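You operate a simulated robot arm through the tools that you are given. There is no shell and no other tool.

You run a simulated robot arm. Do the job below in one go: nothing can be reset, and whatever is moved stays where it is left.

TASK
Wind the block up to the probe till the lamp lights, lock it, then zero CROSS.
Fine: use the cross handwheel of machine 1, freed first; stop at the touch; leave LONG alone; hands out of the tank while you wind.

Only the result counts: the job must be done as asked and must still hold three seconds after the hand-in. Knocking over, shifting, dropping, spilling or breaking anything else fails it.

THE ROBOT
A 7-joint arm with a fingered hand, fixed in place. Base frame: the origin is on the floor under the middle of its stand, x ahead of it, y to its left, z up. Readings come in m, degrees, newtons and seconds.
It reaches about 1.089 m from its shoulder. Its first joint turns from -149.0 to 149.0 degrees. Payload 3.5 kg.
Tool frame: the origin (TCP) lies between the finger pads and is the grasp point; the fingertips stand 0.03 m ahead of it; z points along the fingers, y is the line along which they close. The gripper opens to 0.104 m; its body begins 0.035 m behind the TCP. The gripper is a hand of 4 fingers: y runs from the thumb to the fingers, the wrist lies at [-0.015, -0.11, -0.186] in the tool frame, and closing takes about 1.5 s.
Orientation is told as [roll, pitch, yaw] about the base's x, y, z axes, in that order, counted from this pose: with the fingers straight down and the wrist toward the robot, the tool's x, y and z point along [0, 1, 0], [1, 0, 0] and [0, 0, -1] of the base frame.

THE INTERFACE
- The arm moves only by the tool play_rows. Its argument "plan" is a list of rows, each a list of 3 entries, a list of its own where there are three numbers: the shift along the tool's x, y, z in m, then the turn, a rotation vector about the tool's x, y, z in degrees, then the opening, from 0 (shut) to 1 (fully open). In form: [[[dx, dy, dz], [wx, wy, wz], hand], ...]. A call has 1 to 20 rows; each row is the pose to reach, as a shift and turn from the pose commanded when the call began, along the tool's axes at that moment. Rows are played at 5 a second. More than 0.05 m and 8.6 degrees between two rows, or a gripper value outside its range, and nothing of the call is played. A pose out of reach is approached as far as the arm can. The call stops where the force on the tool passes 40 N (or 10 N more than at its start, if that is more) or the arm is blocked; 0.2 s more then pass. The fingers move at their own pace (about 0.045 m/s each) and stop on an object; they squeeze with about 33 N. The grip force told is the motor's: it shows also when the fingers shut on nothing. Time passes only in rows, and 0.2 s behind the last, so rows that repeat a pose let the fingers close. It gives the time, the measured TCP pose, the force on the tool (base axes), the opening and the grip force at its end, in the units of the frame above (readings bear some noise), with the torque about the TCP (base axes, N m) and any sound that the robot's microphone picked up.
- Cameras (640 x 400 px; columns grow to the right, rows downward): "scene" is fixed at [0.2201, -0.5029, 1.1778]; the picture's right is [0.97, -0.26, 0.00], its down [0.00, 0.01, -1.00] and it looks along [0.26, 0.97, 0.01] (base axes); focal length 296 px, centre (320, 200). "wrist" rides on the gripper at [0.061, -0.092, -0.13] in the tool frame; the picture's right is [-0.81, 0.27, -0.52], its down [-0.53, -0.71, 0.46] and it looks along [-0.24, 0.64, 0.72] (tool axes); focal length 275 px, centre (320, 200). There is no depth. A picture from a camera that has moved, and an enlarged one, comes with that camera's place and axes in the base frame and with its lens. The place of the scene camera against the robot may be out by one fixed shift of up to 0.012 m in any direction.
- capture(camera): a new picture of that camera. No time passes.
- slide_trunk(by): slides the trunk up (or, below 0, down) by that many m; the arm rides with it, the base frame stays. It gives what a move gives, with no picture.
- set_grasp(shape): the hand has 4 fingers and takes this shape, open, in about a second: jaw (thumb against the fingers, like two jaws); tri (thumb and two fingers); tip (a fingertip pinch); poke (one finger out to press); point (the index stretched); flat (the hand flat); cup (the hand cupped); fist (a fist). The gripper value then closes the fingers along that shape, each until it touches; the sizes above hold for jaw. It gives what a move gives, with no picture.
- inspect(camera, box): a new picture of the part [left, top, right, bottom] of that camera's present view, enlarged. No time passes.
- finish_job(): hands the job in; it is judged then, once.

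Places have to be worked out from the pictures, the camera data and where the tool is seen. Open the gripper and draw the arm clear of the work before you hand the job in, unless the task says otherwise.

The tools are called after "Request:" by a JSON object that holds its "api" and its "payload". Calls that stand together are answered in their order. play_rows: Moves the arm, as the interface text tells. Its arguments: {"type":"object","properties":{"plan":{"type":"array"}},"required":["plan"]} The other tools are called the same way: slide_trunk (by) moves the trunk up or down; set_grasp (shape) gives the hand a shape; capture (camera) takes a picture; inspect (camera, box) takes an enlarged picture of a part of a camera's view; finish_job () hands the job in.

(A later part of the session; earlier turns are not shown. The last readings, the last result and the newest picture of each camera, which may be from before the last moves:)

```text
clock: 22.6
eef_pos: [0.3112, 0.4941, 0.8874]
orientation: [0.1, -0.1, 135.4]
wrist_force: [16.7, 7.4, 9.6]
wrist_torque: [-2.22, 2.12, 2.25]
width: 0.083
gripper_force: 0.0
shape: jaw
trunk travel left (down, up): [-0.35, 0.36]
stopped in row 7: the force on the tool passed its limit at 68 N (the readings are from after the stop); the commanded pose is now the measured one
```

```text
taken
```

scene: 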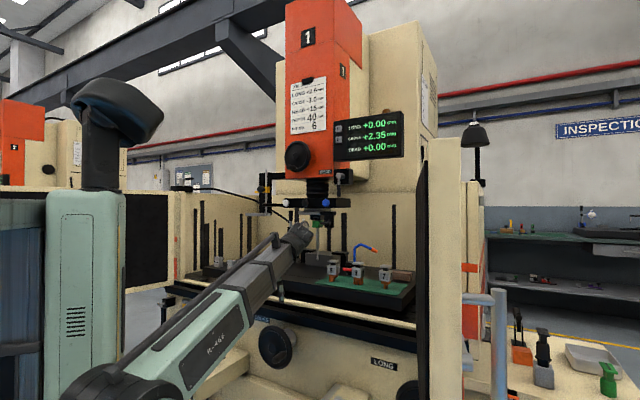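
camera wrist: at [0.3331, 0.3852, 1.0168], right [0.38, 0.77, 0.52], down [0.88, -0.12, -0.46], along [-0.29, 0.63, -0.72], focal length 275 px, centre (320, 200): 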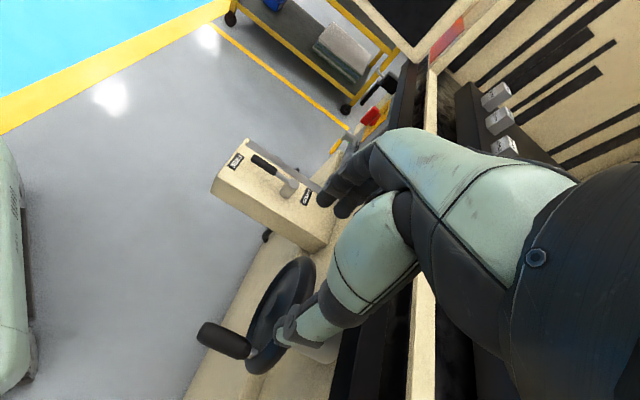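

The force stop came from the hand's base near the wrist, most likely against my own forearm, since this pose bends the wrist past 100°. Nothing on the machine moved. I'll pitch the fingers forward toward the machine, which unbends the wrist, while backing slightly away.

Request:
{"api": "play_rows", "payload": {"plan": [[[0.006, 0, 0], [0, -5, 0], 0.8], [[0.012, 0, 0], [0, -11, 0], 0.8], [[0.02, 0, 0], [0, -18, 0], 0.8], [[0.028, 0, 0], [0, -25, 0], 0.8], [[0.036, 0, 0], [0, -32, 0], 0.8], [[0.042, 0, 0], [0, -39, 0], 0.8], [[0.05, 0, 0], [0, -45, 0], 0.8], [[0.05, 0, 0], [0, -50, 0], 0.8], [[0.05, 0, 0], [0, -50, 0], 0.8]]}}

Request:
{"api": "capture", "payload": {"camera": "wrist"}}

Request:
{"api": "capture", "payload": {"camera": "scene"}}

```text
clock: 24.6
eef_pos: [0.288, 0.474, 0.8947]
orientation: [-50.0, 0.0, 135.3]
wrist_force: [0.7, 0.4, 0.3]
wrist_torque: [0.0, 0.0, 0.03]
width: 0.0829
gripper_force: 0.0
shape: jaw
out of reach, approached as far as the arm can: row 7, 8, 9
trunk travel left (down, up): [-0.35, 0.36]
```

```text
taken
camera wrist: at [0.2542, 0.3101, 0.9312], right [-0.11, 0.28, 0.95], down [0.99, -0.01, 0.11], along [0.04, 0.96, -0.28], focal length 275 px, centre (320, 200)
```

wrist: 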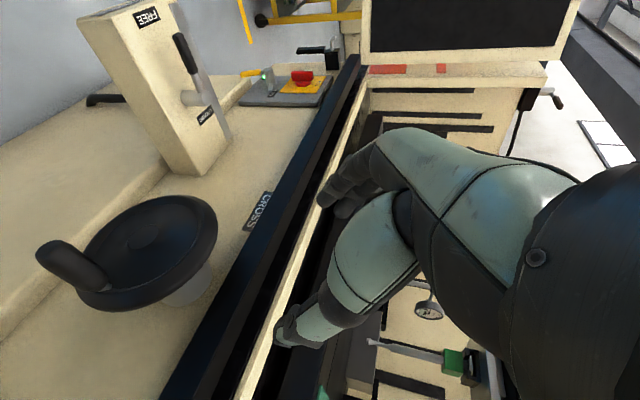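

```text
taken
```

scene: 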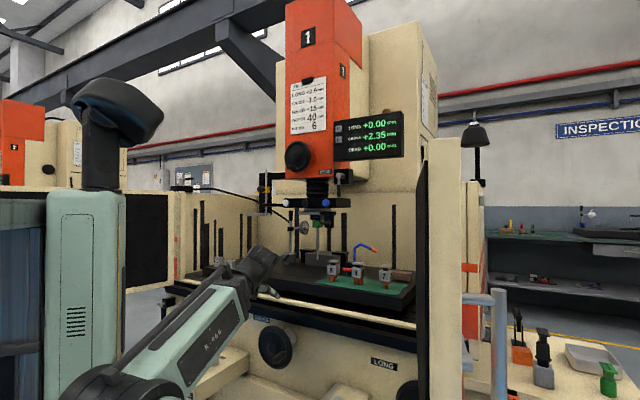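

The hand is free again (forces ≈0), but the arm is folded close to its limit here. Raising the trunk gives the arm more room above the wheel, so I'll slide it up and then come down with the forearm.

Request:
{"api": "slide_trunk", "payload": {"by": 0.3}}

Request:
{"api": "capture", "payload": {"camera": "scene"}}

Request:
{"api": "inspect", "payload": {"camera": "scene", "box": [270, 180, 390, 280]}}

```text
clock: 27.6
eef_pos: [0.2863, 0.4736, 1.195]
orientation: [-50.0, 0.0, 135.2]
wrist_force: [0.6, -0.6, -0.4]
wrist_torque: [0.0, 0.02, 0.0]
width: 0.0829
gripper_force: 0.1
shape: jaw
trunk travel left (down, up): [-0.65, 0.06]
```

```text
taken
```

scene: 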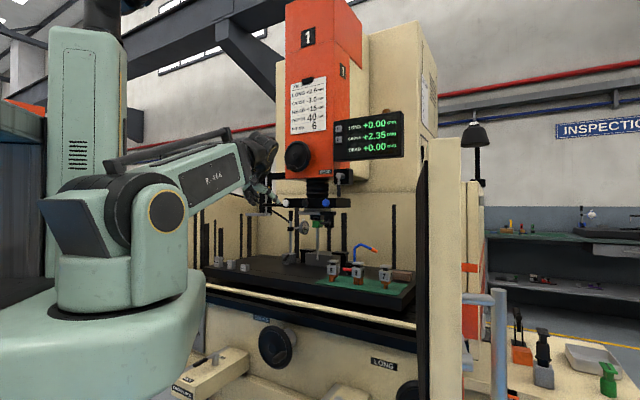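

```text
4.00 times, centred on (330, 230) of scene
camera zoom: at [0.2201, -0.5029, 1.1778], right [0.97, -0.26, 0.0], down [0.0, 0.01, -1.0], along [0.26, 0.97, 0.01], focal length 1183 px, centre (280, 80)
```

zoom: 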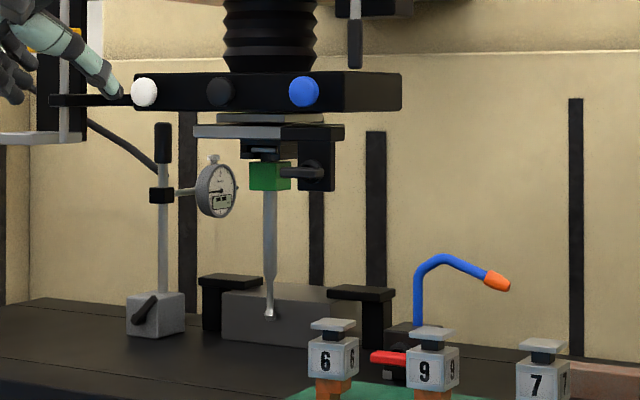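

The arm has room now. I'll come down in front of the wheel to about (0.285, 0.416, 0.75), flattening the finger pitch to about 25° below horizontal on the way.

Request:
{"api": "play_rows", "payload": {"plan": [[[0.037, -0.004, 0.025], [0, -1.5, 0], 0.8], [[0.074, -0.008, 0.05], [0, -3, 0], 0.8], [[0.111, -0.012, 0.075], [0, -4.5, 0], 0.8], [[0.148, -0.016, 0.1], [0, -6, 0], 0.8], [[0.185, -0.02, 0.125], [0, -7.5, 0], 0.8], [[0.222, -0.024, 0.15], [0, -9, 0], 0.8], [[0.259, -0.028, 0.175], [0, -10.5, 0], 0.8], [[0.296, -0.032, 0.2], [0, -12, 0], 0.8], [[0.333, -0.036, 0.226], [0, -13.5, 0], 0.8], [[0.3688, -0.0387, 0.2529], [0, -15, 0], 0.8], [[0.3688, -0.0387, 0.2529], [0, -15, 0], 0.8]]}}

Request:
{"api": "capture", "payload": {"camera": "wrist"}}

Request:
{"api": "capture", "payload": {"camera": "scene"}}

```text
clock: 30.0
eef_pos: [0.32, 0.4704, 0.8586]
orientation: [-58.7, 1.6, 135.3]
wrist_force: [-0.6, 1.2, -0.4]
wrist_torque: [-0.02, -0.01, -0.05]
width: 0.0831
gripper_force: 0.1
shape: jaw
out of reach, approached as far as the arm can: row 1, 2, 3, 4, 5, 6, 7, 8, 9, 10, 11
trunk travel left (down, up): [-0.65, 0.06]
```

```text
taken
camera wrist: at [0.2832, 0.3041, 0.8767], right [-0.23, 0.2, 0.95], down [0.97, -0.02, 0.24], along [0.07, 0.98, -0.19], focal length 275 px, centre (320, 200)
```

wrist: 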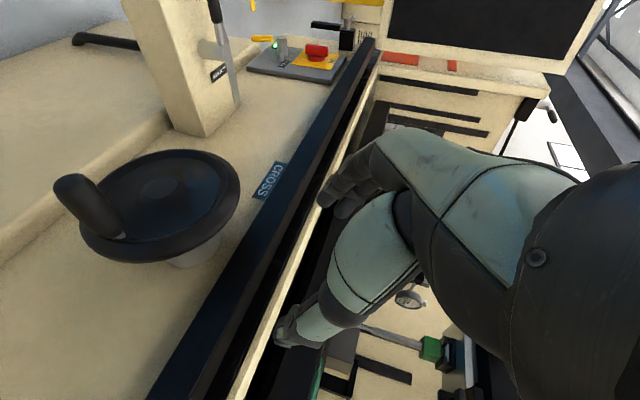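

```text
taken
```

scene: 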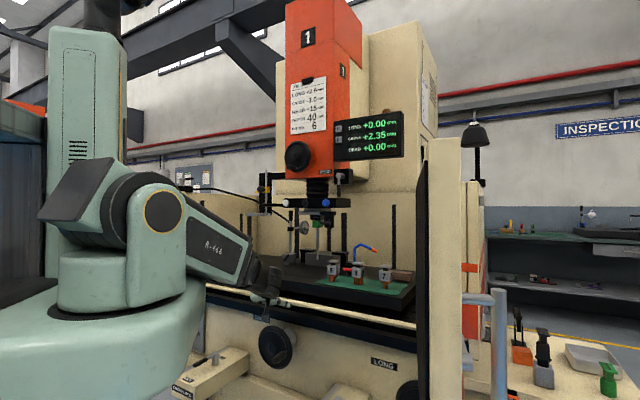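

The arm can't fold that close to itself, so that low point in front of the wheel is unreachable. I'll come down from above with steeper fingers instead; first a null row to see which pose counts as commanded.

Request:
{"api": "play_rows", "payload": {"plan": [[[0, 0, 0], [0, 0, 0], 0.8]]}}

```text
clock: 30.4
eef_pos: [0.3189, 0.4713, 0.8591]
orientation: [-58.7, 1.6, 135.3]
wrist_force: [-0.3, 1.0, 0.3]
wrist_torque: [-0.02, 0.0, 0.03]
width: 0.083
gripper_force: 0.0
shape: jaw
trunk travel left (down, up): [-0.65, 0.06]
```

The reached pose counts as commanded. I'll now rotate the fingers to about 60° below horizontal and move to just above the crank handle at (0.331, 0.464, 0.80).

Request:
{"api": "play_rows", "payload": {"plan": [[[0.0, -0.003, 0.0], [0, 6, 0], 0.8], [[0.0, -0.006, 0.0], [0, 13, 0], 0.8], [[0.01, -0.01, 0.007], [0, 20, 0], 0.8], [[0.03, -0.014, 0.02], [0, 26, 0], 0.8], [[0.0499, -0.0141, 0.0335], [0, 28.7, 0], 0.8], [[0.0499, -0.0141, 0.0335], [0, 28.7, 0], 0.8]]}}

Request:
{"api": "capture", "payload": {"camera": "wrist"}}

Request:
{"api": "inspect", "payload": {"camera": "scene", "box": [190, 240, 350, 400]}}

```text
clock: 31.8
eef_pos: [0.3251, 0.4631, 0.8035]
orientation: [-30.1, 1.6, 135.3]
wrist_force: [-0.5, 0.7, 0.4]
wrist_torque: [0.01, -0.01, -0.02]
width: 0.0831
gripper_force: 0.1
shape: jaw
trunk travel left (down, up): [-0.65, 0.06]
```

```text
taken
camera wrist: at [0.3052, 0.3152, 0.8883], right [0.1, 0.53, 0.85], down [0.99, -0.01, -0.11], along [-0.04, 0.85, -0.52], focal length 275 px, centre (320, 200)
```

wrist: 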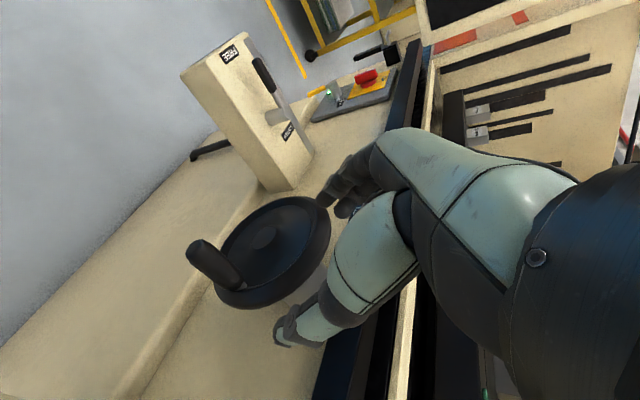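

```text
2.50 times, centred on (270, 320) of scene
camera zoom: at [0.2201, -0.5029, 1.1778], right [0.97, -0.26, 0.0], down [0.0, 0.01, -1.0], along [0.26, 0.97, 0.01], focal length 739 px, centre (445, -100)
```

zoom: 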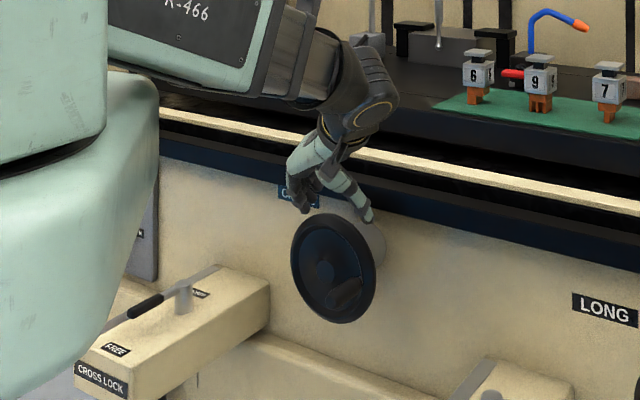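

The hand is right above the crank handle, whose axis runs from (0.327, 0.459) to (0.371, 0.502) at z≈0.672. I'll descend with the open fingers astride it.

Request:
{"api": "play_rows", "payload": {"plan": [[[0.015, -0.001, 0.025], [0, 0, 0], 0.8], [[0.03, -0.002, 0.05], [0, 0, 0], 0.8], [[0.042, -0.003, 0.07], [0, 0, 0], 0.8], [[0.054, -0.004, 0.09], [0, 0, 0], 0.8], [[0.0643, -0.0042, 0.1066], [0, 0, 0], 0.8], [[0.0643, -0.0042, 0.1066], [0, 0, 0], 0.8]]}}

Request:
{"api": "capture", "payload": {"camera": "wrist"}}

Request:
{"api": "inspect", "payload": {"camera": "scene", "box": [220, 280, 340, 390]}}

```text
clock: 33.2
eef_pos: [0.3273, 0.4572, 0.6784]
orientation: [-30.0, 1.6, 135.3]
wrist_force: [0.2, 0.2, -0.1]
wrist_torque: [0.0, 0.03, 0.01]
width: 0.0829
gripper_force: 0.1
shape: jaw
trunk travel left (down, up): [-0.65, 0.06]
```

```text
taken
camera wrist: at [0.3067, 0.309, 0.7639], right [0.1, 0.52, 0.85], down [0.99, -0.01, -0.11], along [-0.04, 0.85, -0.52], focal length 275 px, centre (320, 200)
```

wrist: 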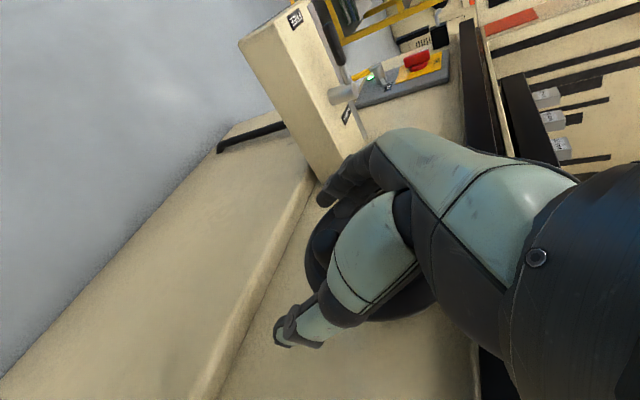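

```text
3.64 times, centred on (280, 335) of scene
camera zoom: at [0.2201, -0.5029, 1.1778], right [0.97, -0.26, 0.0], down [0.0, 0.01, -1.0], along [0.26, 0.97, 0.01], focal length 1075 px, centre (466, -291)
```

zoom: 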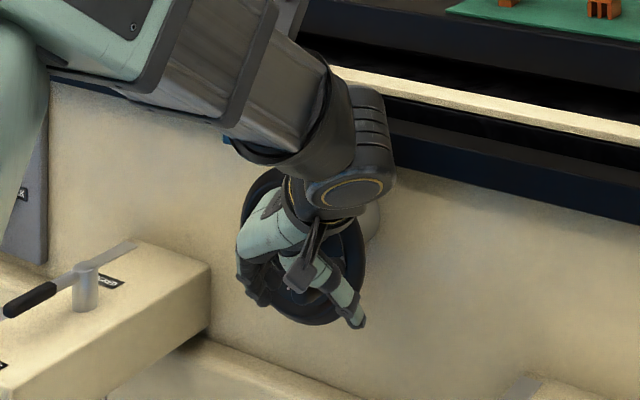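

No contact so far, and by projection the handle tip lies between thumb and fingers. I'll close the hand on it.

Request:
{"api": "play_rows", "payload": {"plan": [[[0, 0, 0], [0, 0, 0], 0.3], [[0, 0, 0], [0, 0, 0], 0.1], [[0, 0, 0], [0, 0, 0], 0.0], [[0, 0, 0], [0, 0, 0], 0.0], [[0, 0, 0], [0, 0, 0], 0.0], [[0, 0, 0], [0, 0, 0], 0.0]]}}

Request:
{"api": "capture", "payload": {"camera": "wrist"}}

Request:
{"api": "inspect", "payload": {"camera": "scene", "box": [220, 280, 340, 390]}}

Request:
{"api": "inspect", "payload": {"camera": "scene", "box": [300, 90, 440, 270]}}

```text
clock: 34.6
eef_pos: [0.3283, 0.4571, 0.6791]
orientation: [-30.1, 1.5, 135.3]
wrist_force: [4.8, -1.1, -2.8]
wrist_torque: [-0.01, -0.07, 0.11]
width: 0.0116
gripper_force: 33.2
shape: jaw
trunk travel left (down, up): [-0.65, 0.06]
```

```text
taken
camera wrist: at [0.3074, 0.3091, 0.7638], right [0.1, 0.52, 0.85], down [0.99, -0.01, -0.11], along [-0.04, 0.85, -0.52], focal length 275 px, centre (320, 200)
```

wrist: 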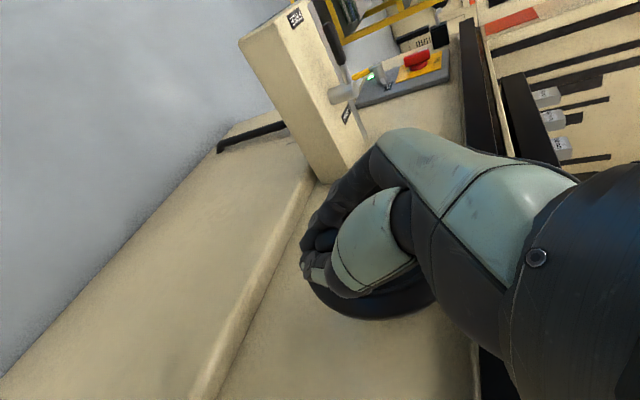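

```text
3.64 times, centred on (280, 335) of scene
camera zoom: at [0.2201, -0.5029, 1.1778], right [0.97, -0.26, 0.0], down [0.0, 0.01, -1.0], along [0.26, 0.97, 0.01], focal length 1075 px, centre (466, -291)
```

zoom: 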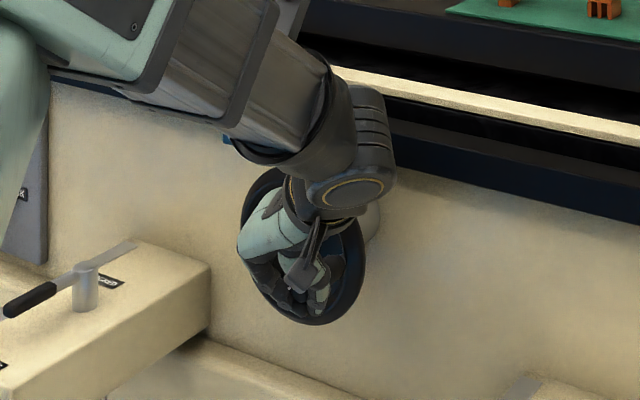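

```text
2.22 times, centred on (370, 180) of scene
camera zoom: at [0.2201, -0.5029, 1.1778], right [0.97, -0.26, 0.0], down [0.0, 0.01, -1.0], along [0.26, 0.97, 0.01], focal length 657 px, centre (209, 244)
```

zoom: 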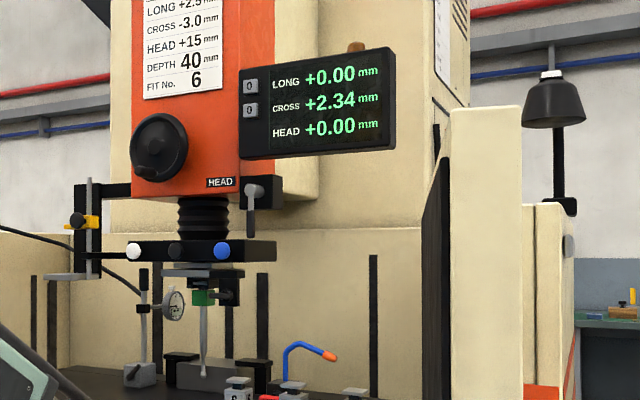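

CROSS changed to +2.34 on gripping, so the wheel is freed and coupled. I'll turn the handle 10° clockwise (down from 3 o'clock) to learn direction and pitch.

Request:
{"api": "play_rows", "payload": {"plan": [[[0.0013, 0.0001, 0.0022], [0, 0, 0], 0.0], [[0.0025, 0.0002, 0.0043], [0, 0, 0], 0.0], [[0.0038, 0.0005, 0.0065], [0, 0, 0], 0.0], [[0.0051, 0.0009, 0.0087], [0, 0, 0], 0.0]]}}

Request:
{"api": "inspect", "payload": {"camera": "scene", "box": [300, 90, 440, 270]}}

Request:
{"api": "inspect", "payload": {"camera": "scene", "box": [300, 215, 370, 275]}}

```text
clock: 35.6
eef_pos: [0.3265, 0.4564, 0.6714]
orientation: [-30.2, 1.4, 135.3]
wrist_force: [0.8, -0.7, 0.1]
wrist_torque: [0.01, 0.05, 0.08]
width: 0.0106
gripper_force: 33.1
shape: jaw
trunk travel left (down, up): [-0.65, 0.06]
```

```text
2.22 times, centred on (370, 180) of scene
camera zoom: at [0.2201, -0.5029, 1.1778], right [0.97, -0.26, 0.0], down [0.0, 0.01, -1.0], along [0.26, 0.97, 0.01], focal length 657 px, centre (209, 244)
```

zoom: 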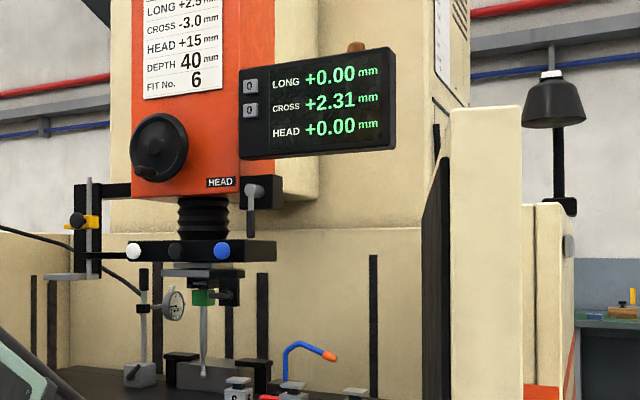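

```text
6.67 times, centred on (335, 245) of scene
camera zoom: at [0.2201, -0.5029, 1.1778], right [0.97, -0.26, 0.0], down [0.0, 0.01, -1.0], along [0.26, 0.97, 0.01], focal length 1971 px, centre (220, -100)
```

zoom: 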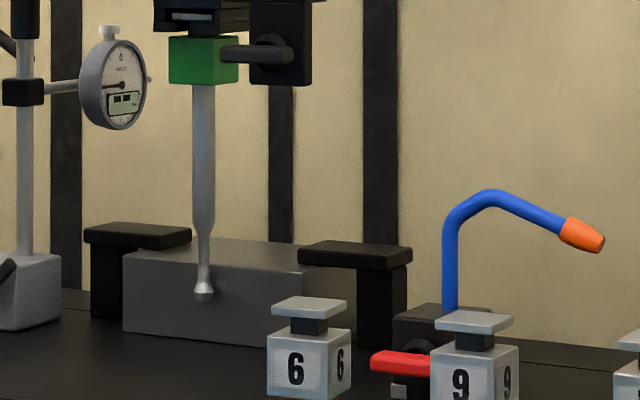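

Clockwise 10° lowered CROSS by about 0.03 mm, so it is roughly 1–1.4 mm per turn. I'll take strongly enlarged views of the probe tip and block as a baseline, to tell which way the block moves.

Request:
{"api": "inspect", "payload": {"camera": "scene", "box": [310, 252, 326, 262]}}

Request:
{"api": "inspect", "payload": {"camera": "scene", "box": [298, 246, 314, 256]}}

Request:
{"api": "inspect", "payload": {"camera": "scene", "box": [370, 100, 402, 120]}}

```text
16.00 times, centred on (318, 257) of scene
camera zoom: at [0.2201, -0.5029, 1.1778], right [0.97, -0.26, 0.0], down [0.0, 0.01, -1.0], along [0.26, 0.97, 0.01], focal length 4731 px, centre (352, -712)
```

zoom: 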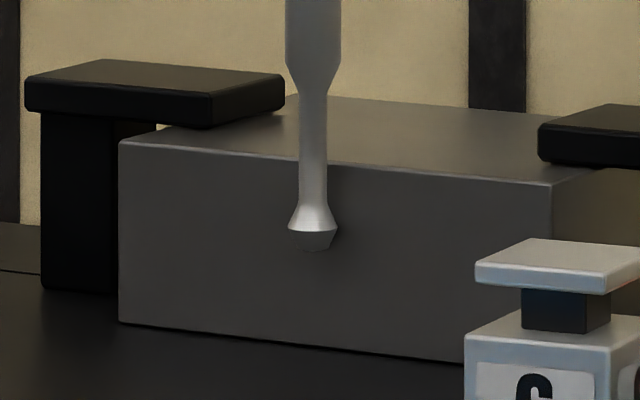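

```text
16.00 times, centred on (306, 251) of scene
camera zoom: at [0.2201, -0.5029, 1.1778], right [0.97, -0.26, 0.0], down [0.0, 0.01, -1.0], along [0.26, 0.97, 0.01], focal length 4731 px, centre (544, -616)
```

zoom: 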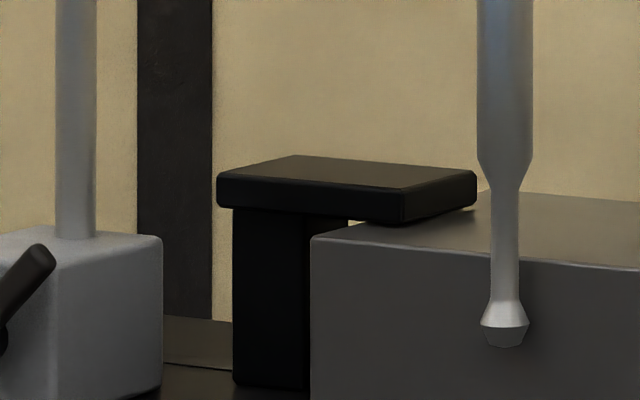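

```text
16.00 times, centred on (386, 110) of scene
camera zoom: at [0.2201, -0.5029, 1.1778], right [0.97, -0.26, 0.0], down [0.0, 0.01, -1.0], along [0.26, 0.97, 0.01], focal length 4731 px, centre (-736, 1640)
```

zoom: 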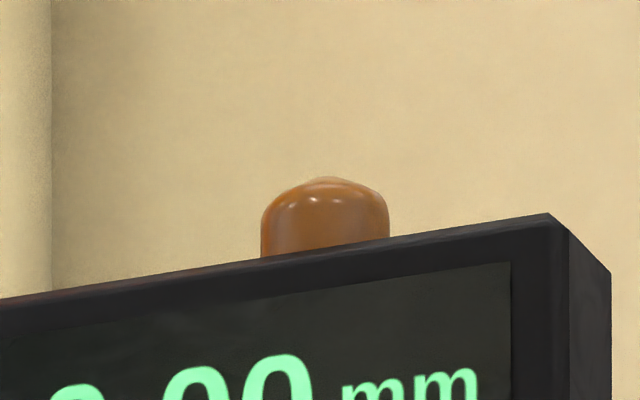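

The lamp (amber dome on the readout) is unlit. I'll continue clockwise in an arc to about −50°, then check the lamp and forces.

Request:
{"api": "play_rows", "payload": {"plan": [[[0.0039, 0.0019, 0.0068], [0, 0, 0], 0.0], [[0.0077, 0.005, 0.0133], [0, 0, 0], 0.0], [[0.0112, 0.009, 0.0193], [0, 0, 0], 0.0], [[0.0144, 0.014, 0.0248], [0, 0, 0], 0.0], [[0.0172, 0.0198, 0.0297], [0, 0, 0], 0.0]]}}

Request:
{"api": "inspect", "payload": {"camera": "scene", "box": [330, 100, 410, 160]}}

Request:
{"api": "inspect", "payload": {"camera": "scene", "box": [220, 280, 340, 390]}}

```text
clock: 36.8
eef_pos: [0.3127, 0.4695, 0.6348]
orientation: [-30.0, 1.6, 135.2]
wrist_force: [-0.3, 0.3, 0.4]
wrist_torque: [-0.01, -0.02, -0.03]
width: 0.0101
gripper_force: 32.8
shape: jaw
trunk travel left (down, up): [-0.65, 0.06]
```

```text
6.67 times, centred on (370, 130) of scene
camera zoom: at [0.2201, -0.5029, 1.1778], right [0.97, -0.26, 0.0], down [0.0, 0.01, -1.0], along [0.26, 0.97, 0.01], focal length 1971 px, centre (-13, 667)
```

zoom: 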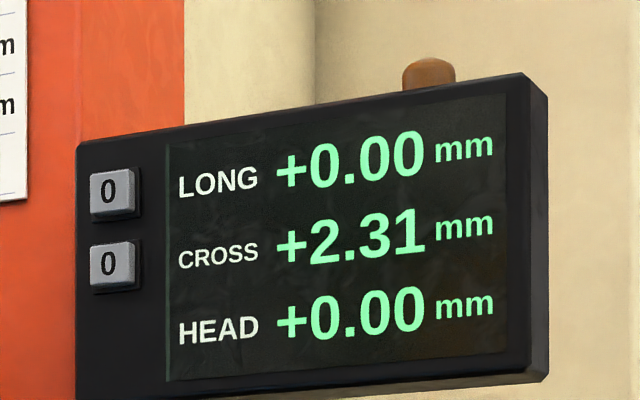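

```text
3.64 times, centred on (280, 335) of scene
camera zoom: at [0.2201, -0.5029, 1.1778], right [0.97, -0.26, 0.0], down [0.0, 0.01, -1.0], along [0.26, 0.97, 0.01], focal length 1075 px, centre (466, -291)
```

zoom: 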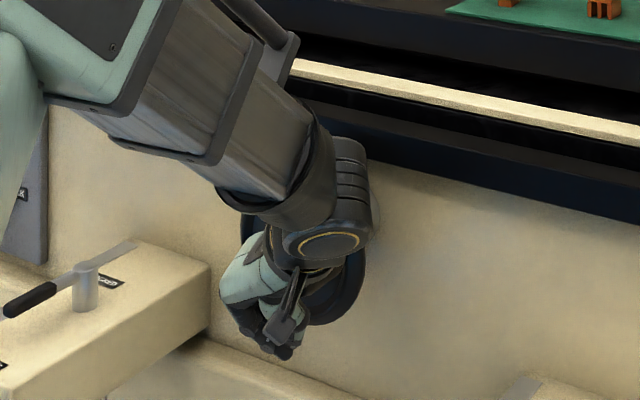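

CROSS stayed at 2.31, so the handle slipped out of the fingers after the first 10°. I'll back the hand away from the wheel and look at where the handle stands.

Request:
{"api": "play_rows", "payload": {"plan": [[[0.02, 0, -0.0116], [0, 0, 0], 0.0], [[0.04, 0, -0.0232], [0, 0, 0], 0.0], [[0.06, 0, -0.0348], [0, 0, 0], 0.0], [[0.06, 0, -0.0348], [0, 0, 0], 0.0]]}}

Request:
{"api": "capture", "payload": {"camera": "wrist"}}

Request:
{"api": "inspect", "payload": {"camera": "scene", "box": [220, 280, 340, 390]}}

```text
clock: 37.8
eef_pos: [0.2647, 0.4193, 0.6356]
orientation: [-29.9, 1.7, 135.3]
wrist_force: [-0.2, 0.0, 1.2]
wrist_torque: [-0.01, 0.01, 0.0]
width: 0.0098
gripper_force: 33.0
shape: jaw
trunk travel left (down, up): [-0.65, 0.06]
```

```text
taken
camera wrist: at [0.2447, 0.2724, 0.7201], right [0.1, 0.52, 0.85], down [0.99, -0.01, -0.11], along [-0.04, 0.85, -0.52], focal length 275 px, centre (320, 200)
```

wrist: 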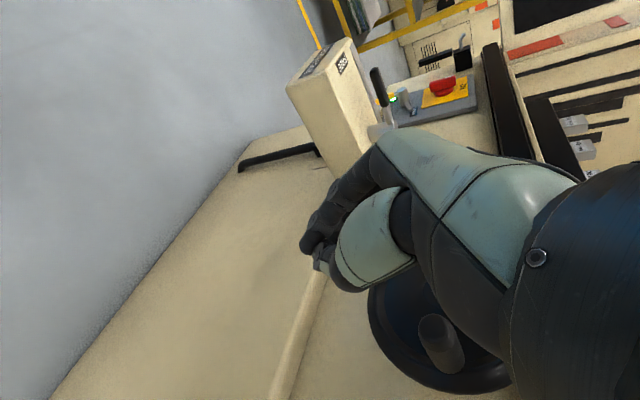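

```text
3.64 times, centred on (280, 335) of scene
camera zoom: at [0.2201, -0.5029, 1.1778], right [0.97, -0.26, 0.0], down [0.0, 0.01, -1.0], along [0.26, 0.97, 0.01], focal length 1075 px, centre (466, -291)
```

zoom: 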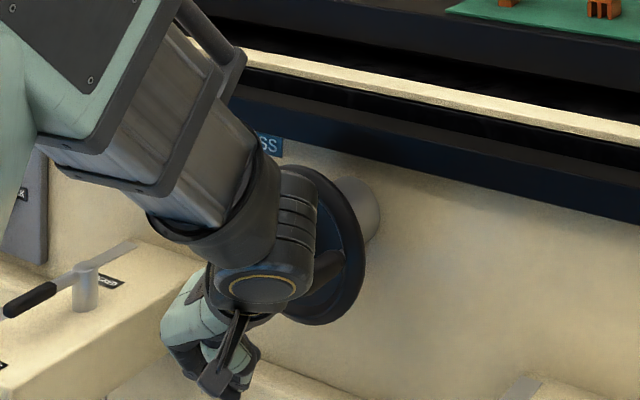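

The handle is still at about 3 o'clock; I had gripped only its rounded end. I'll try the "tri" shape, which keeps the outer fingers clear of the wheel face so I can grip deeper.

Request:
{"api": "set_grasp", "payload": {"shape": "tri"}}

Request:
{"api": "capture", "payload": {"camera": "wrist"}}

Request:
{"api": "inspect", "payload": {"camera": "scene", "box": [220, 300, 320, 390]}}

```text
clock: 38.7
eef_pos: [0.265, 0.4196, 0.6354]
orientation: [-30.0, 1.5, 135.3]
wrist_force: [0.0, 0.4, -0.1]
wrist_torque: [-0.01, 0.02, 0.03]
width: 0.1037
gripper_force: 0.0
shape: tri
trunk travel left (down, up): [-0.65, 0.06]
```

```text
taken
camera wrist: at [0.2448, 0.2725, 0.7202], right [0.1, 0.52, 0.85], down [0.99, -0.01, -0.11], along [-0.04, 0.85, -0.52], focal length 275 px, centre (320, 200)
```

wrist: 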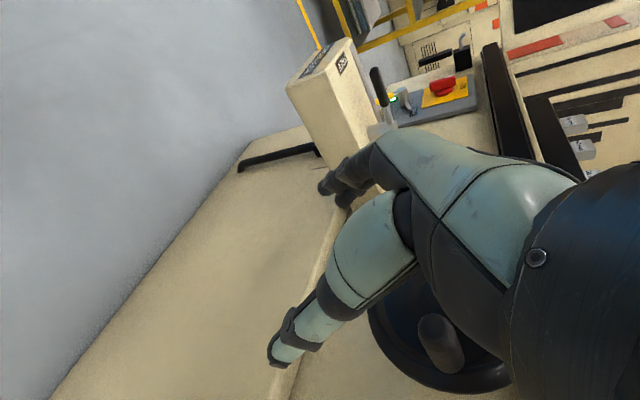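

```text
4.44 times, centred on (270, 345) of scene
camera zoom: at [0.2201, -0.5029, 1.1778], right [0.97, -0.26, 0.0], down [0.0, 0.01, -1.0], along [0.26, 0.97, 0.01], focal length 1314 px, centre (542, -444)
```

zoom: 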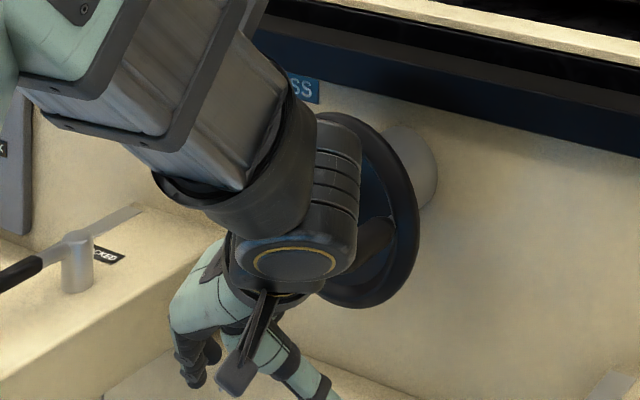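

The tri shape keeps ring and little finger curled. I'll move to a point in front of the handle end at handle height, with the fingers pitched 35° below horizontal, and open.

Request:
{"api": "play_rows", "payload": {"plan": [[[-0.01, -0.003, -0.005], [0, -6, 0], 1], [[-0.022, -0.007, -0.01], [0, -12, 0], 1], [[-0.034, -0.011, -0.016], [0, -18.5, 0], 1], [[-0.0467, -0.0154, -0.0223], [0, -25, 0], 1], [[-0.0467, -0.0154, -0.0223], [0, -25, 0], 1]]}}

Request:
{"api": "capture", "payload": {"camera": "wrist"}}

Request:
{"api": "inspect", "payload": {"camera": "scene", "box": [220, 280, 340, 390]}}

```text
clock: 39.9
eef_pos: [0.3034, 0.4537, 0.7014]
orientation: [-45.9, 2.2, 135.4]
wrist_force: [0.9, 0.3, 0.1]
wrist_torque: [0.0, 0.01, -0.01]
width: 0.1035
gripper_force: 0.1
shape: tri
out of reach, approached as far as the arm can: row 2, 3, 4, 5
trunk travel left (down, up): [-0.65, 0.06]
```

```text
taken
camera wrist: at [0.2719, 0.2927, 0.7504], right [-0.09, 0.36, 0.93], down [1.0, 0.0, 0.09], along [0.03, 0.93, -0.35], focal length 275 px, centre (320, 200)
```

wrist: 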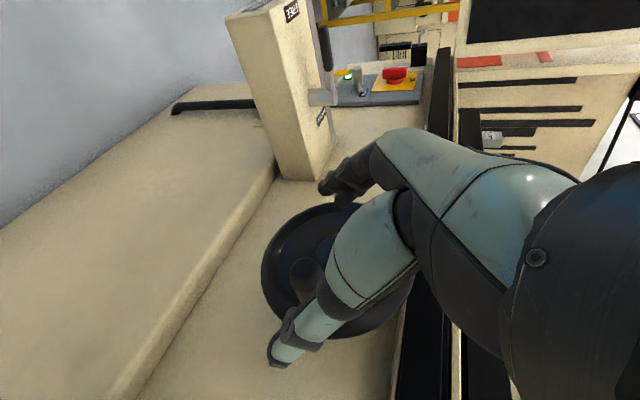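

```text
3.64 times, centred on (280, 335) of scene
camera zoom: at [0.2201, -0.5029, 1.1778], right [0.97, -0.26, 0.0], down [0.0, 0.01, -1.0], along [0.26, 0.97, 0.01], focal length 1075 px, centre (466, -291)
```

zoom: 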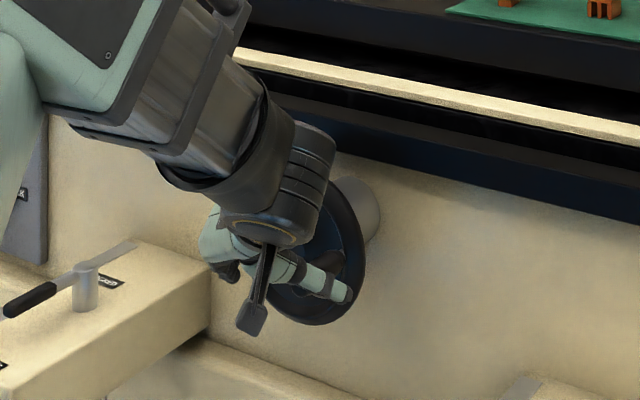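

The arm stops at a pitch of about 44°, which is still usable: the handle lies between the open thumb and fingers. I'll move the last few centimetres in so the handle sits deep in the grip.

Request:
{"api": "play_rows", "payload": {"plan": [[[-0.0025, -0.004, 0.011], [0, 0, 0], 1], [[-0.005, -0.008, 0.022], [0, 0, 0], 1], [[-0.0075, -0.011, 0.033], [0, 0, 0], 1], [[-0.0097, -0.0125, 0.0436], [0, 0, 0], 1], [[-0.0097, -0.0125, 0.0436], [0, 0, 0], 1]]}}

Request:
{"api": "capture", "payload": {"camera": "wrist"}}

Request:
{"api": "inspect", "payload": {"camera": "scene", "box": [230, 290, 320, 380]}}

```text
clock: 41.1
eef_pos: [0.3392, 0.4696, 0.6786]
orientation: [-45.8, 2.2, 135.6]
wrist_force: [0.6, 0.6, 0.1]
wrist_torque: [0.04, 0.02, -0.01]
width: 0.1036
gripper_force: 0.0
shape: tri
trunk travel left (down, up): [-0.65, 0.06]
```

```text
taken
camera wrist: at [0.3079, 0.3094, 0.7279], right [-0.09, 0.36, 0.93], down [1.0, 0.0, 0.09], along [0.03, 0.93, -0.35], focal length 275 px, centre (320, 200)
```

wrist: 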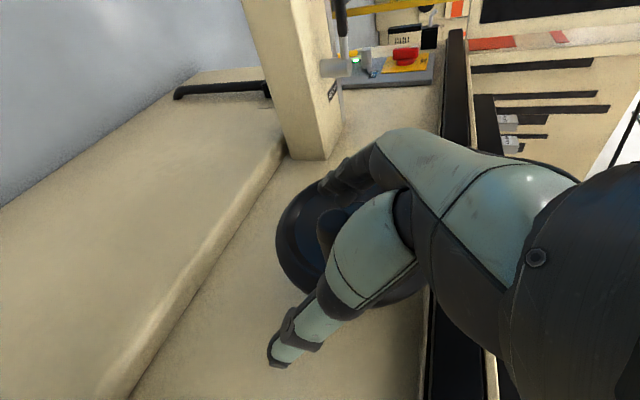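

```text
4.44 times, centred on (275, 335) of scene
camera zoom: at [0.2201, -0.5029, 1.1778], right [0.97, -0.26, 0.0], down [0.0, 0.01, -1.0], along [0.26, 0.97, 0.01], focal length 1314 px, centre (520, -400)
```

zoom: 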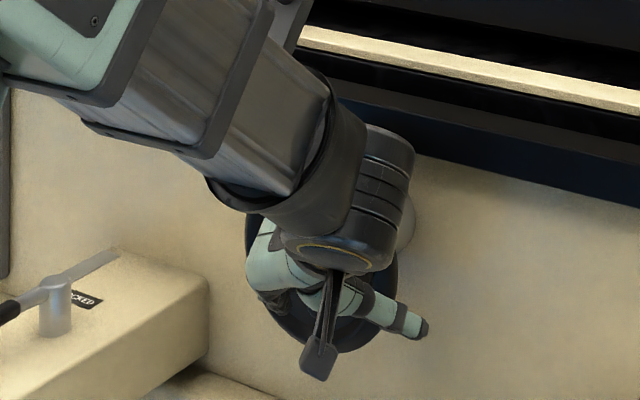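

The handle end shows between thumb and fingers, with no contact force. Now closing the grip.

Request:
{"api": "play_rows", "payload": {"plan": [[[0, 0, 0], [0, 0, 0], 0.4], [[0, 0, 0], [0, 0, 0], 0.2], [[0, 0, 0], [0, 0, 0], 0.0], [[0, 0, 0], [0, 0, 0], 0.0], [[0, 0, 0], [0, 0, 0], 0.0], [[0, 0, 0], [0, 0, 0], 0.0], [[0, 0, 0], [0, 0, 0], 0.0]]}}

Request:
{"api": "capture", "payload": {"camera": "wrist"}}

Request:
{"api": "inspect", "payload": {"camera": "scene", "box": [330, 100, 410, 160]}}

Request:
{"api": "inspect", "payload": {"camera": "scene", "box": [230, 290, 320, 380]}}

```text
clock: 42.7
eef_pos: [0.3403, 0.4697, 0.6791]
orientation: [-45.9, 2.2, 135.5]
wrist_force: [4.3, -1.8, -2.3]
wrist_torque: [0.03, 0.02, 0.01]
width: 0.0037
gripper_force: 32.8
shape: tri
trunk travel left (down, up): [-0.65, 0.06]
```

```text
taken
camera wrist: at [0.3084, 0.309, 0.7277], right [-0.09, 0.36, 0.93], down [1.0, 0.0, 0.09], along [0.04, 0.93, -0.35], focal length 275 px, centre (320, 200)
```

wrist: 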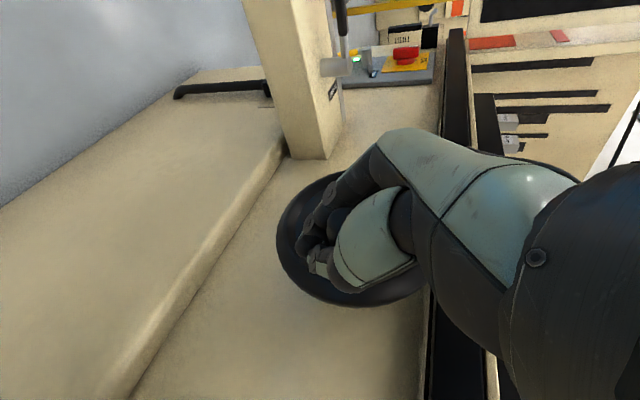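

```text
6.67 times, centred on (370, 130) of scene
camera zoom: at [0.2201, -0.5029, 1.1778], right [0.97, -0.26, 0.0], down [0.0, 0.01, -1.0], along [0.26, 0.97, 0.01], focal length 1971 px, centre (-13, 667)
```

zoom: 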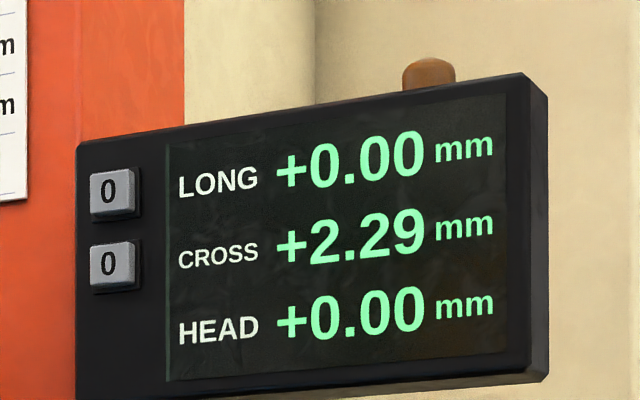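

```text
4.44 times, centred on (275, 335) of scene
camera zoom: at [0.2201, -0.5029, 1.1778], right [0.97, -0.26, 0.0], down [0.0, 0.01, -1.0], along [0.26, 0.97, 0.01], focal length 1314 px, centre (520, -400)
```

zoom: 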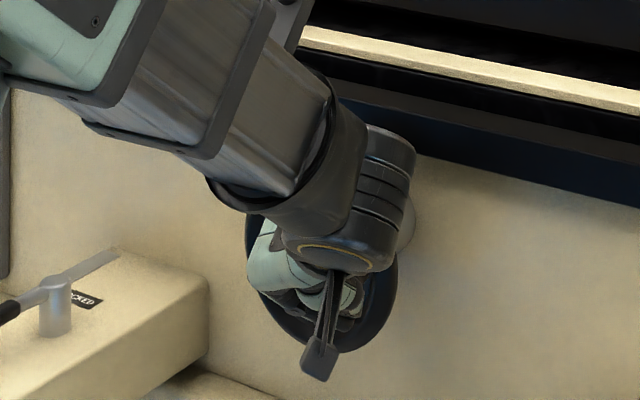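

CROSS moved to 2.29 on gripping, so there's contact with the handle. I'll test with a 6 mm downward stroke.

Request:
{"api": "play_rows", "payload": {"plan": [[[0.0022, 0, 0.0021], [0, 0, 0], 0.0], [[0.0043, 0.0003, 0.0042], [0, 0, 0], 0.0]]}}

Request:
{"api": "inspect", "payload": {"camera": "scene", "box": [330, 100, 410, 160]}}

```text
clock: 43.3
eef_pos: [0.34, 0.4712, 0.6713]
orientation: [-45.8, 2.2, 135.3]
wrist_force: [0.4, -2.0, 3.4]
wrist_torque: [0.01, 0.0, 0.04]
width: 0.0028
gripper_force: 33.1
shape: tri
trunk travel left (down, up): [-0.65, 0.06]
```

```text
6.67 times, centred on (370, 130) of scene
camera zoom: at [0.2201, -0.5029, 1.1778], right [0.97, -0.26, 0.0], down [0.0, 0.01, -1.0], along [0.26, 0.97, 0.01], focal length 1971 px, centre (-13, 667)
```

zoom: 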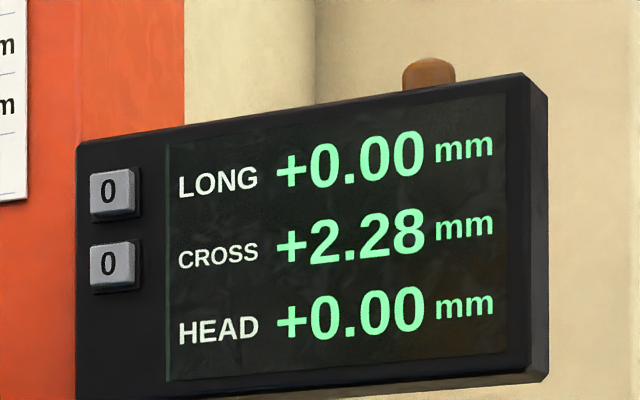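

CROSS fell by only 0.01 for nearly 8 mm of stroke, so either the pitch is fine or the grip slips. I'll continue 10 mm more and look again.

Request:
{"api": "play_rows", "payload": {"plan": [[[0.0022, 0.0003, 0.0021], [0, 0, 0], 0.0], [[0.0043, 0.0008, 0.0042], [0, 0, 0], 0.0], [[0.0072, 0.0015, 0.007], [0, 0, 0], 0.0]]}}

Request:
{"api": "capture", "payload": {"camera": "wrist"}}

Request:
{"api": "inspect", "payload": {"camera": "scene", "box": [330, 100, 410, 160]}}

Request:
{"api": "inspect", "payload": {"camera": "scene", "box": [230, 290, 320, 380]}}

```text
clock: 44.1
eef_pos: [0.3396, 0.4708, 0.66]
orientation: [-45.4, 2.3, 135.3]
wrist_force: [4.9, -9.4, 1.7]
wrist_torque: [0.18, 0.05, 0.04]
width: 0.0026
gripper_force: 33.1
shape: tri
trunk travel left (down, up): [-0.65, 0.06]
```

```text
taken
camera wrist: at [0.3083, 0.3118, 0.7123], right [-0.08, 0.36, 0.93], down [1.0, 0.0, 0.09], along [0.03, 0.93, -0.36], focal length 275 px, centre (320, 200)
```

wrist: 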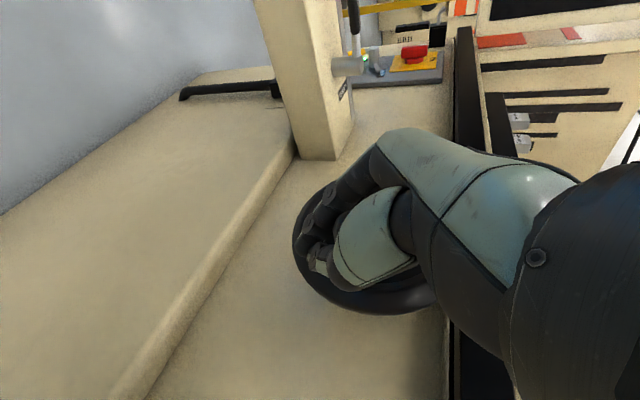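

```text
6.67 times, centred on (370, 130) of scene
camera zoom: at [0.2201, -0.5029, 1.1778], right [0.97, -0.26, 0.0], down [0.0, 0.01, -1.0], along [0.26, 0.97, 0.01], focal length 1971 px, centre (-13, 667)
```

zoom: 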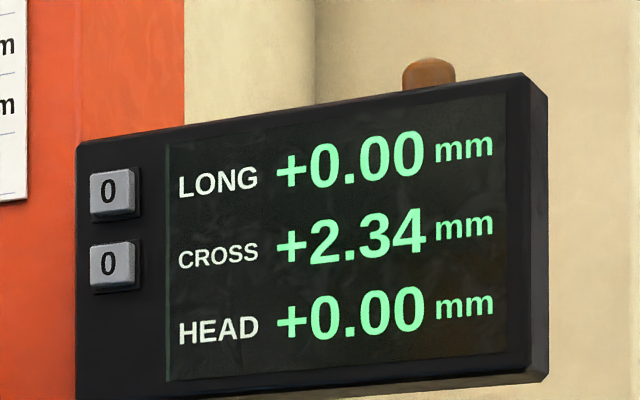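

```text
4.44 times, centred on (275, 335) of scene
camera zoom: at [0.2201, -0.5029, 1.1778], right [0.97, -0.26, 0.0], down [0.0, 0.01, -1.0], along [0.26, 0.97, 0.01], focal length 1314 px, centre (520, -400)
```

zoom: 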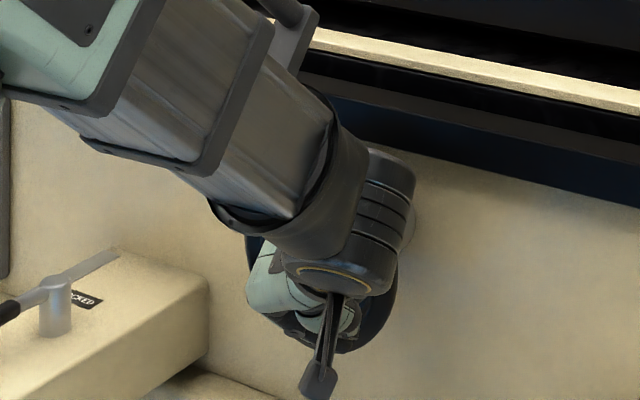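

CROSS sprang back to 2.34: the handle is slipping through the grip, so pinching isn't reliable in this pose. I'll release, draw back along the handle axis and instead push the crank with the stretched index as a peg.

Request:
{"api": "play_rows", "payload": {"plan": [[[0, 0, 0], [0, 0, 0], 1], [[0, 0, 0], [0, 0, 0], 1], [[0, 0, 0], [0, 0, 0], 1], [[0, 0, 0], [0, 0, 0], 1], [[0, 0, 0], [0, 0, 0], 1], [[0.012, 0, -0.012], [0, 0, 0], 1], [[0.024, 0, -0.024], [0, 0, 0], 1], [[0.0348, 0, -0.0359], [0, 0, 0], 1]]}}

Request:
{"api": "capture", "payload": {"camera": "wrist"}}

Request:
{"api": "inspect", "payload": {"camera": "scene", "box": [330, 100, 410, 160]}}

```text
clock: 45.9
eef_pos: [0.3113, 0.4479, 0.6764]
orientation: [-44.6, 2.5, 135.6]
wrist_force: [0.4, 0.2, -0.4]
wrist_torque: [-0.01, 0.02, 0.01]
width: 0.1039
gripper_force: 0.1
shape: tri
out of reach, approached as far as the arm can: row 6, 7, 8
trunk travel left (down, up): [-0.65, 0.06]
```

```text
taken
camera wrist: at [0.2802, 0.2892, 0.7304], right [-0.07, 0.38, 0.92], down [1.0, 0.0, 0.08], along [0.03, 0.93, -0.37], focal length 275 px, centre (320, 200)
```

wrist: 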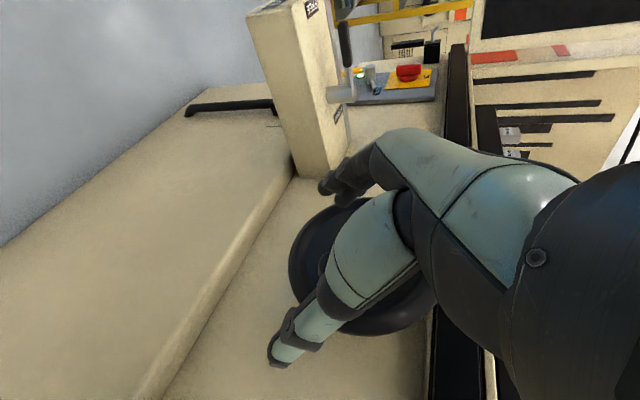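

```text
6.67 times, centred on (370, 130) of scene
camera zoom: at [0.2201, -0.5029, 1.1778], right [0.97, -0.26, 0.0], down [0.0, 0.01, -1.0], along [0.26, 0.97, 0.01], focal length 1971 px, centre (-13, 667)
```

zoom: 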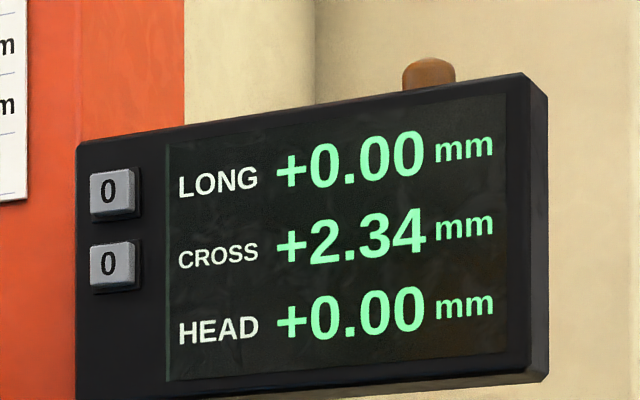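

The hand is open and clear. I'll lift straight up 0.1 m before changing the finger shape.

Request:
{"api": "play_rows", "payload": {"plan": [[[-0.0212, 0, -0.0212], [0, 0, 0], 1], [[-0.0424, 0, -0.0424], [0, 0, 0], 1], [[-0.0636, 0, -0.0636], [0, 0, 0], 1], [[-0.0778, 0, -0.0778], [0, 0, 0], 1], [[-0.0778, 0, -0.0778], [0, 0, 0], 1]]}}

Request:
{"api": "set_grasp", "payload": {"shape": "point"}}

Request:
{"api": "capture", "payload": {"camera": "wrist"}}

Request:
{"api": "inspect", "payload": {"camera": "scene", "box": [220, 270, 340, 370]}}

```text
clock: 47.1
eef_pos: [0.3093, 0.4515, 0.7882]
orientation: [-45.8, 2.1, 135.5]
wrist_force: [0.0, -0.1, -0.1]
wrist_torque: [0.0, -0.03, 0.0]
width: 0.1033
gripper_force: 0.1
shape: tri
trunk travel left (down, up): [-0.65, 0.06]
```

```text
clock: 48.0
eef_pos: [0.3102, 0.4524, 0.788]
orientation: [-45.8, 2.2, 135.4]
wrist_force: [-0.6, -0.7, 0.3]
wrist_torque: [-0.03, 0.0, 0.02]
width: 0.096
gripper_force: 0.1
shape: point
trunk travel left (down, up): [-0.65, 0.06]
```

```text
taken
camera wrist: at [0.2774, 0.2909, 0.8375], right [-0.09, 0.36, 0.93], down [1.0, 0.0, 0.09], along [0.03, 0.93, -0.35], focal length 275 px, centre (320, 200)
```

wrist: 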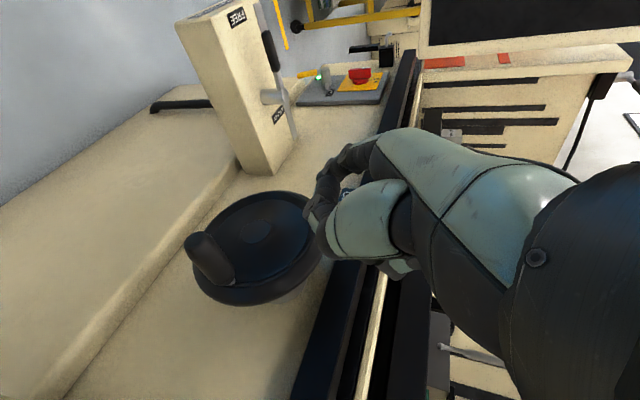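

```text
4.00 times, centred on (280, 320) of scene
camera zoom: at [0.2201, -0.5029, 1.1778], right [0.97, -0.26, 0.0], down [0.0, 0.01, -1.0], along [0.26, 0.97, 0.01], focal length 1183 px, centre (480, -280)
```

zoom: 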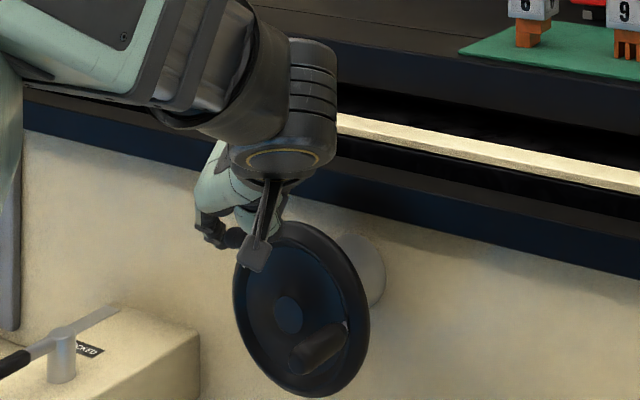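

The handle axis now triangulates to z≈0.679, at u≈−0.089 and v from 0.553 to 0.606; the wheel centre is at u≈−0.143, z≈0.680, with radius 0.055. I'll flatten the index to about 25° pitch and bring it above the handle, ready to push it down.

Request:
{"api": "play_rows", "payload": {"plan": [[[-0.002, -0.015, 0.008], [-0.3, -4, 0.3], 1], [[-0.004, -0.03, 0.016], [-0.6, -8, 0.6], 1], [[-0.006, -0.045, 0.024], [-0.9, -12, 0.9], 1], [[-0.008, -0.06, 0.033], [-1.2, -16, 1.2], 1], [[-0.0107, -0.073, 0.0411], [-1.5, -19.2, 1.5], 1], [[-0.0107, -0.073, 0.0411], [-1.5, -19.2, 1.5], 1]]}}

Request:
{"api": "capture", "payload": {"camera": "wrist"}}

Request:
{"api": "inspect", "payload": {"camera": "scene", "box": [220, 270, 340, 370]}}

```text
clock: 49.4
eef_pos: [0.3664, 0.4542, 0.8144]
orientation: [-55.5, 1.4, 135.7]
wrist_force: [-0.2, -0.1, 0.6]
wrist_torque: [-0.02, -0.03, 0.02]
width: 0.0
gripper_force: 0.0
shape: point
out of reach, approached as far as the arm can: row 2, 3, 4, 5, 6
trunk travel left (down, up): [-0.65, 0.06]
```

```text
taken
camera wrist: at [0.3322, 0.2891, 0.8399], right [-0.19, 0.23, 0.95], down [0.98, -0.01, 0.2], along [0.06, 0.97, -0.22], focal length 275 px, centre (320, 200)
```

wrist: 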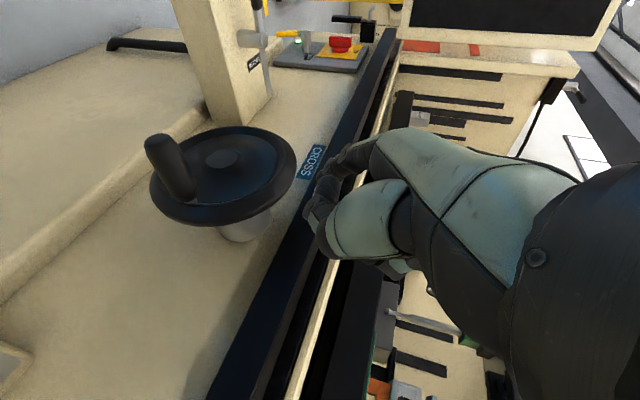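

```text
4.00 times, centred on (280, 320) of scene
camera zoom: at [0.2201, -0.5029, 1.1778], right [0.97, -0.26, 0.0], down [0.0, 0.01, -1.0], along [0.26, 0.97, 0.01], focal length 1183 px, centre (480, -280)
```

zoom: 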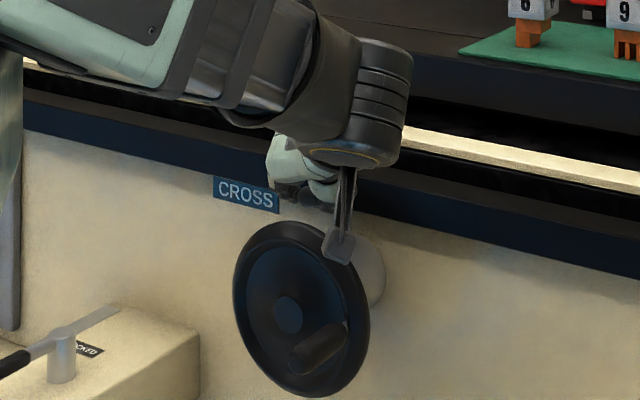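

The arm halts at a wrist limit again (pitch about 35°). Let me view the whole scene, to understand the arm's posture before choosing another trunk height.

Request:
{"api": "capture", "payload": {"camera": "scene"}}

```text
taken
```

scene: 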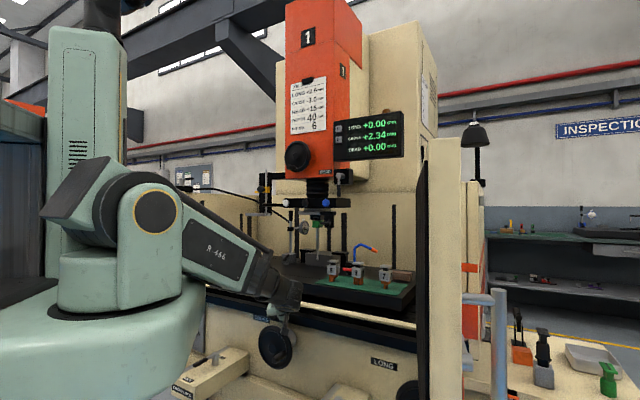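

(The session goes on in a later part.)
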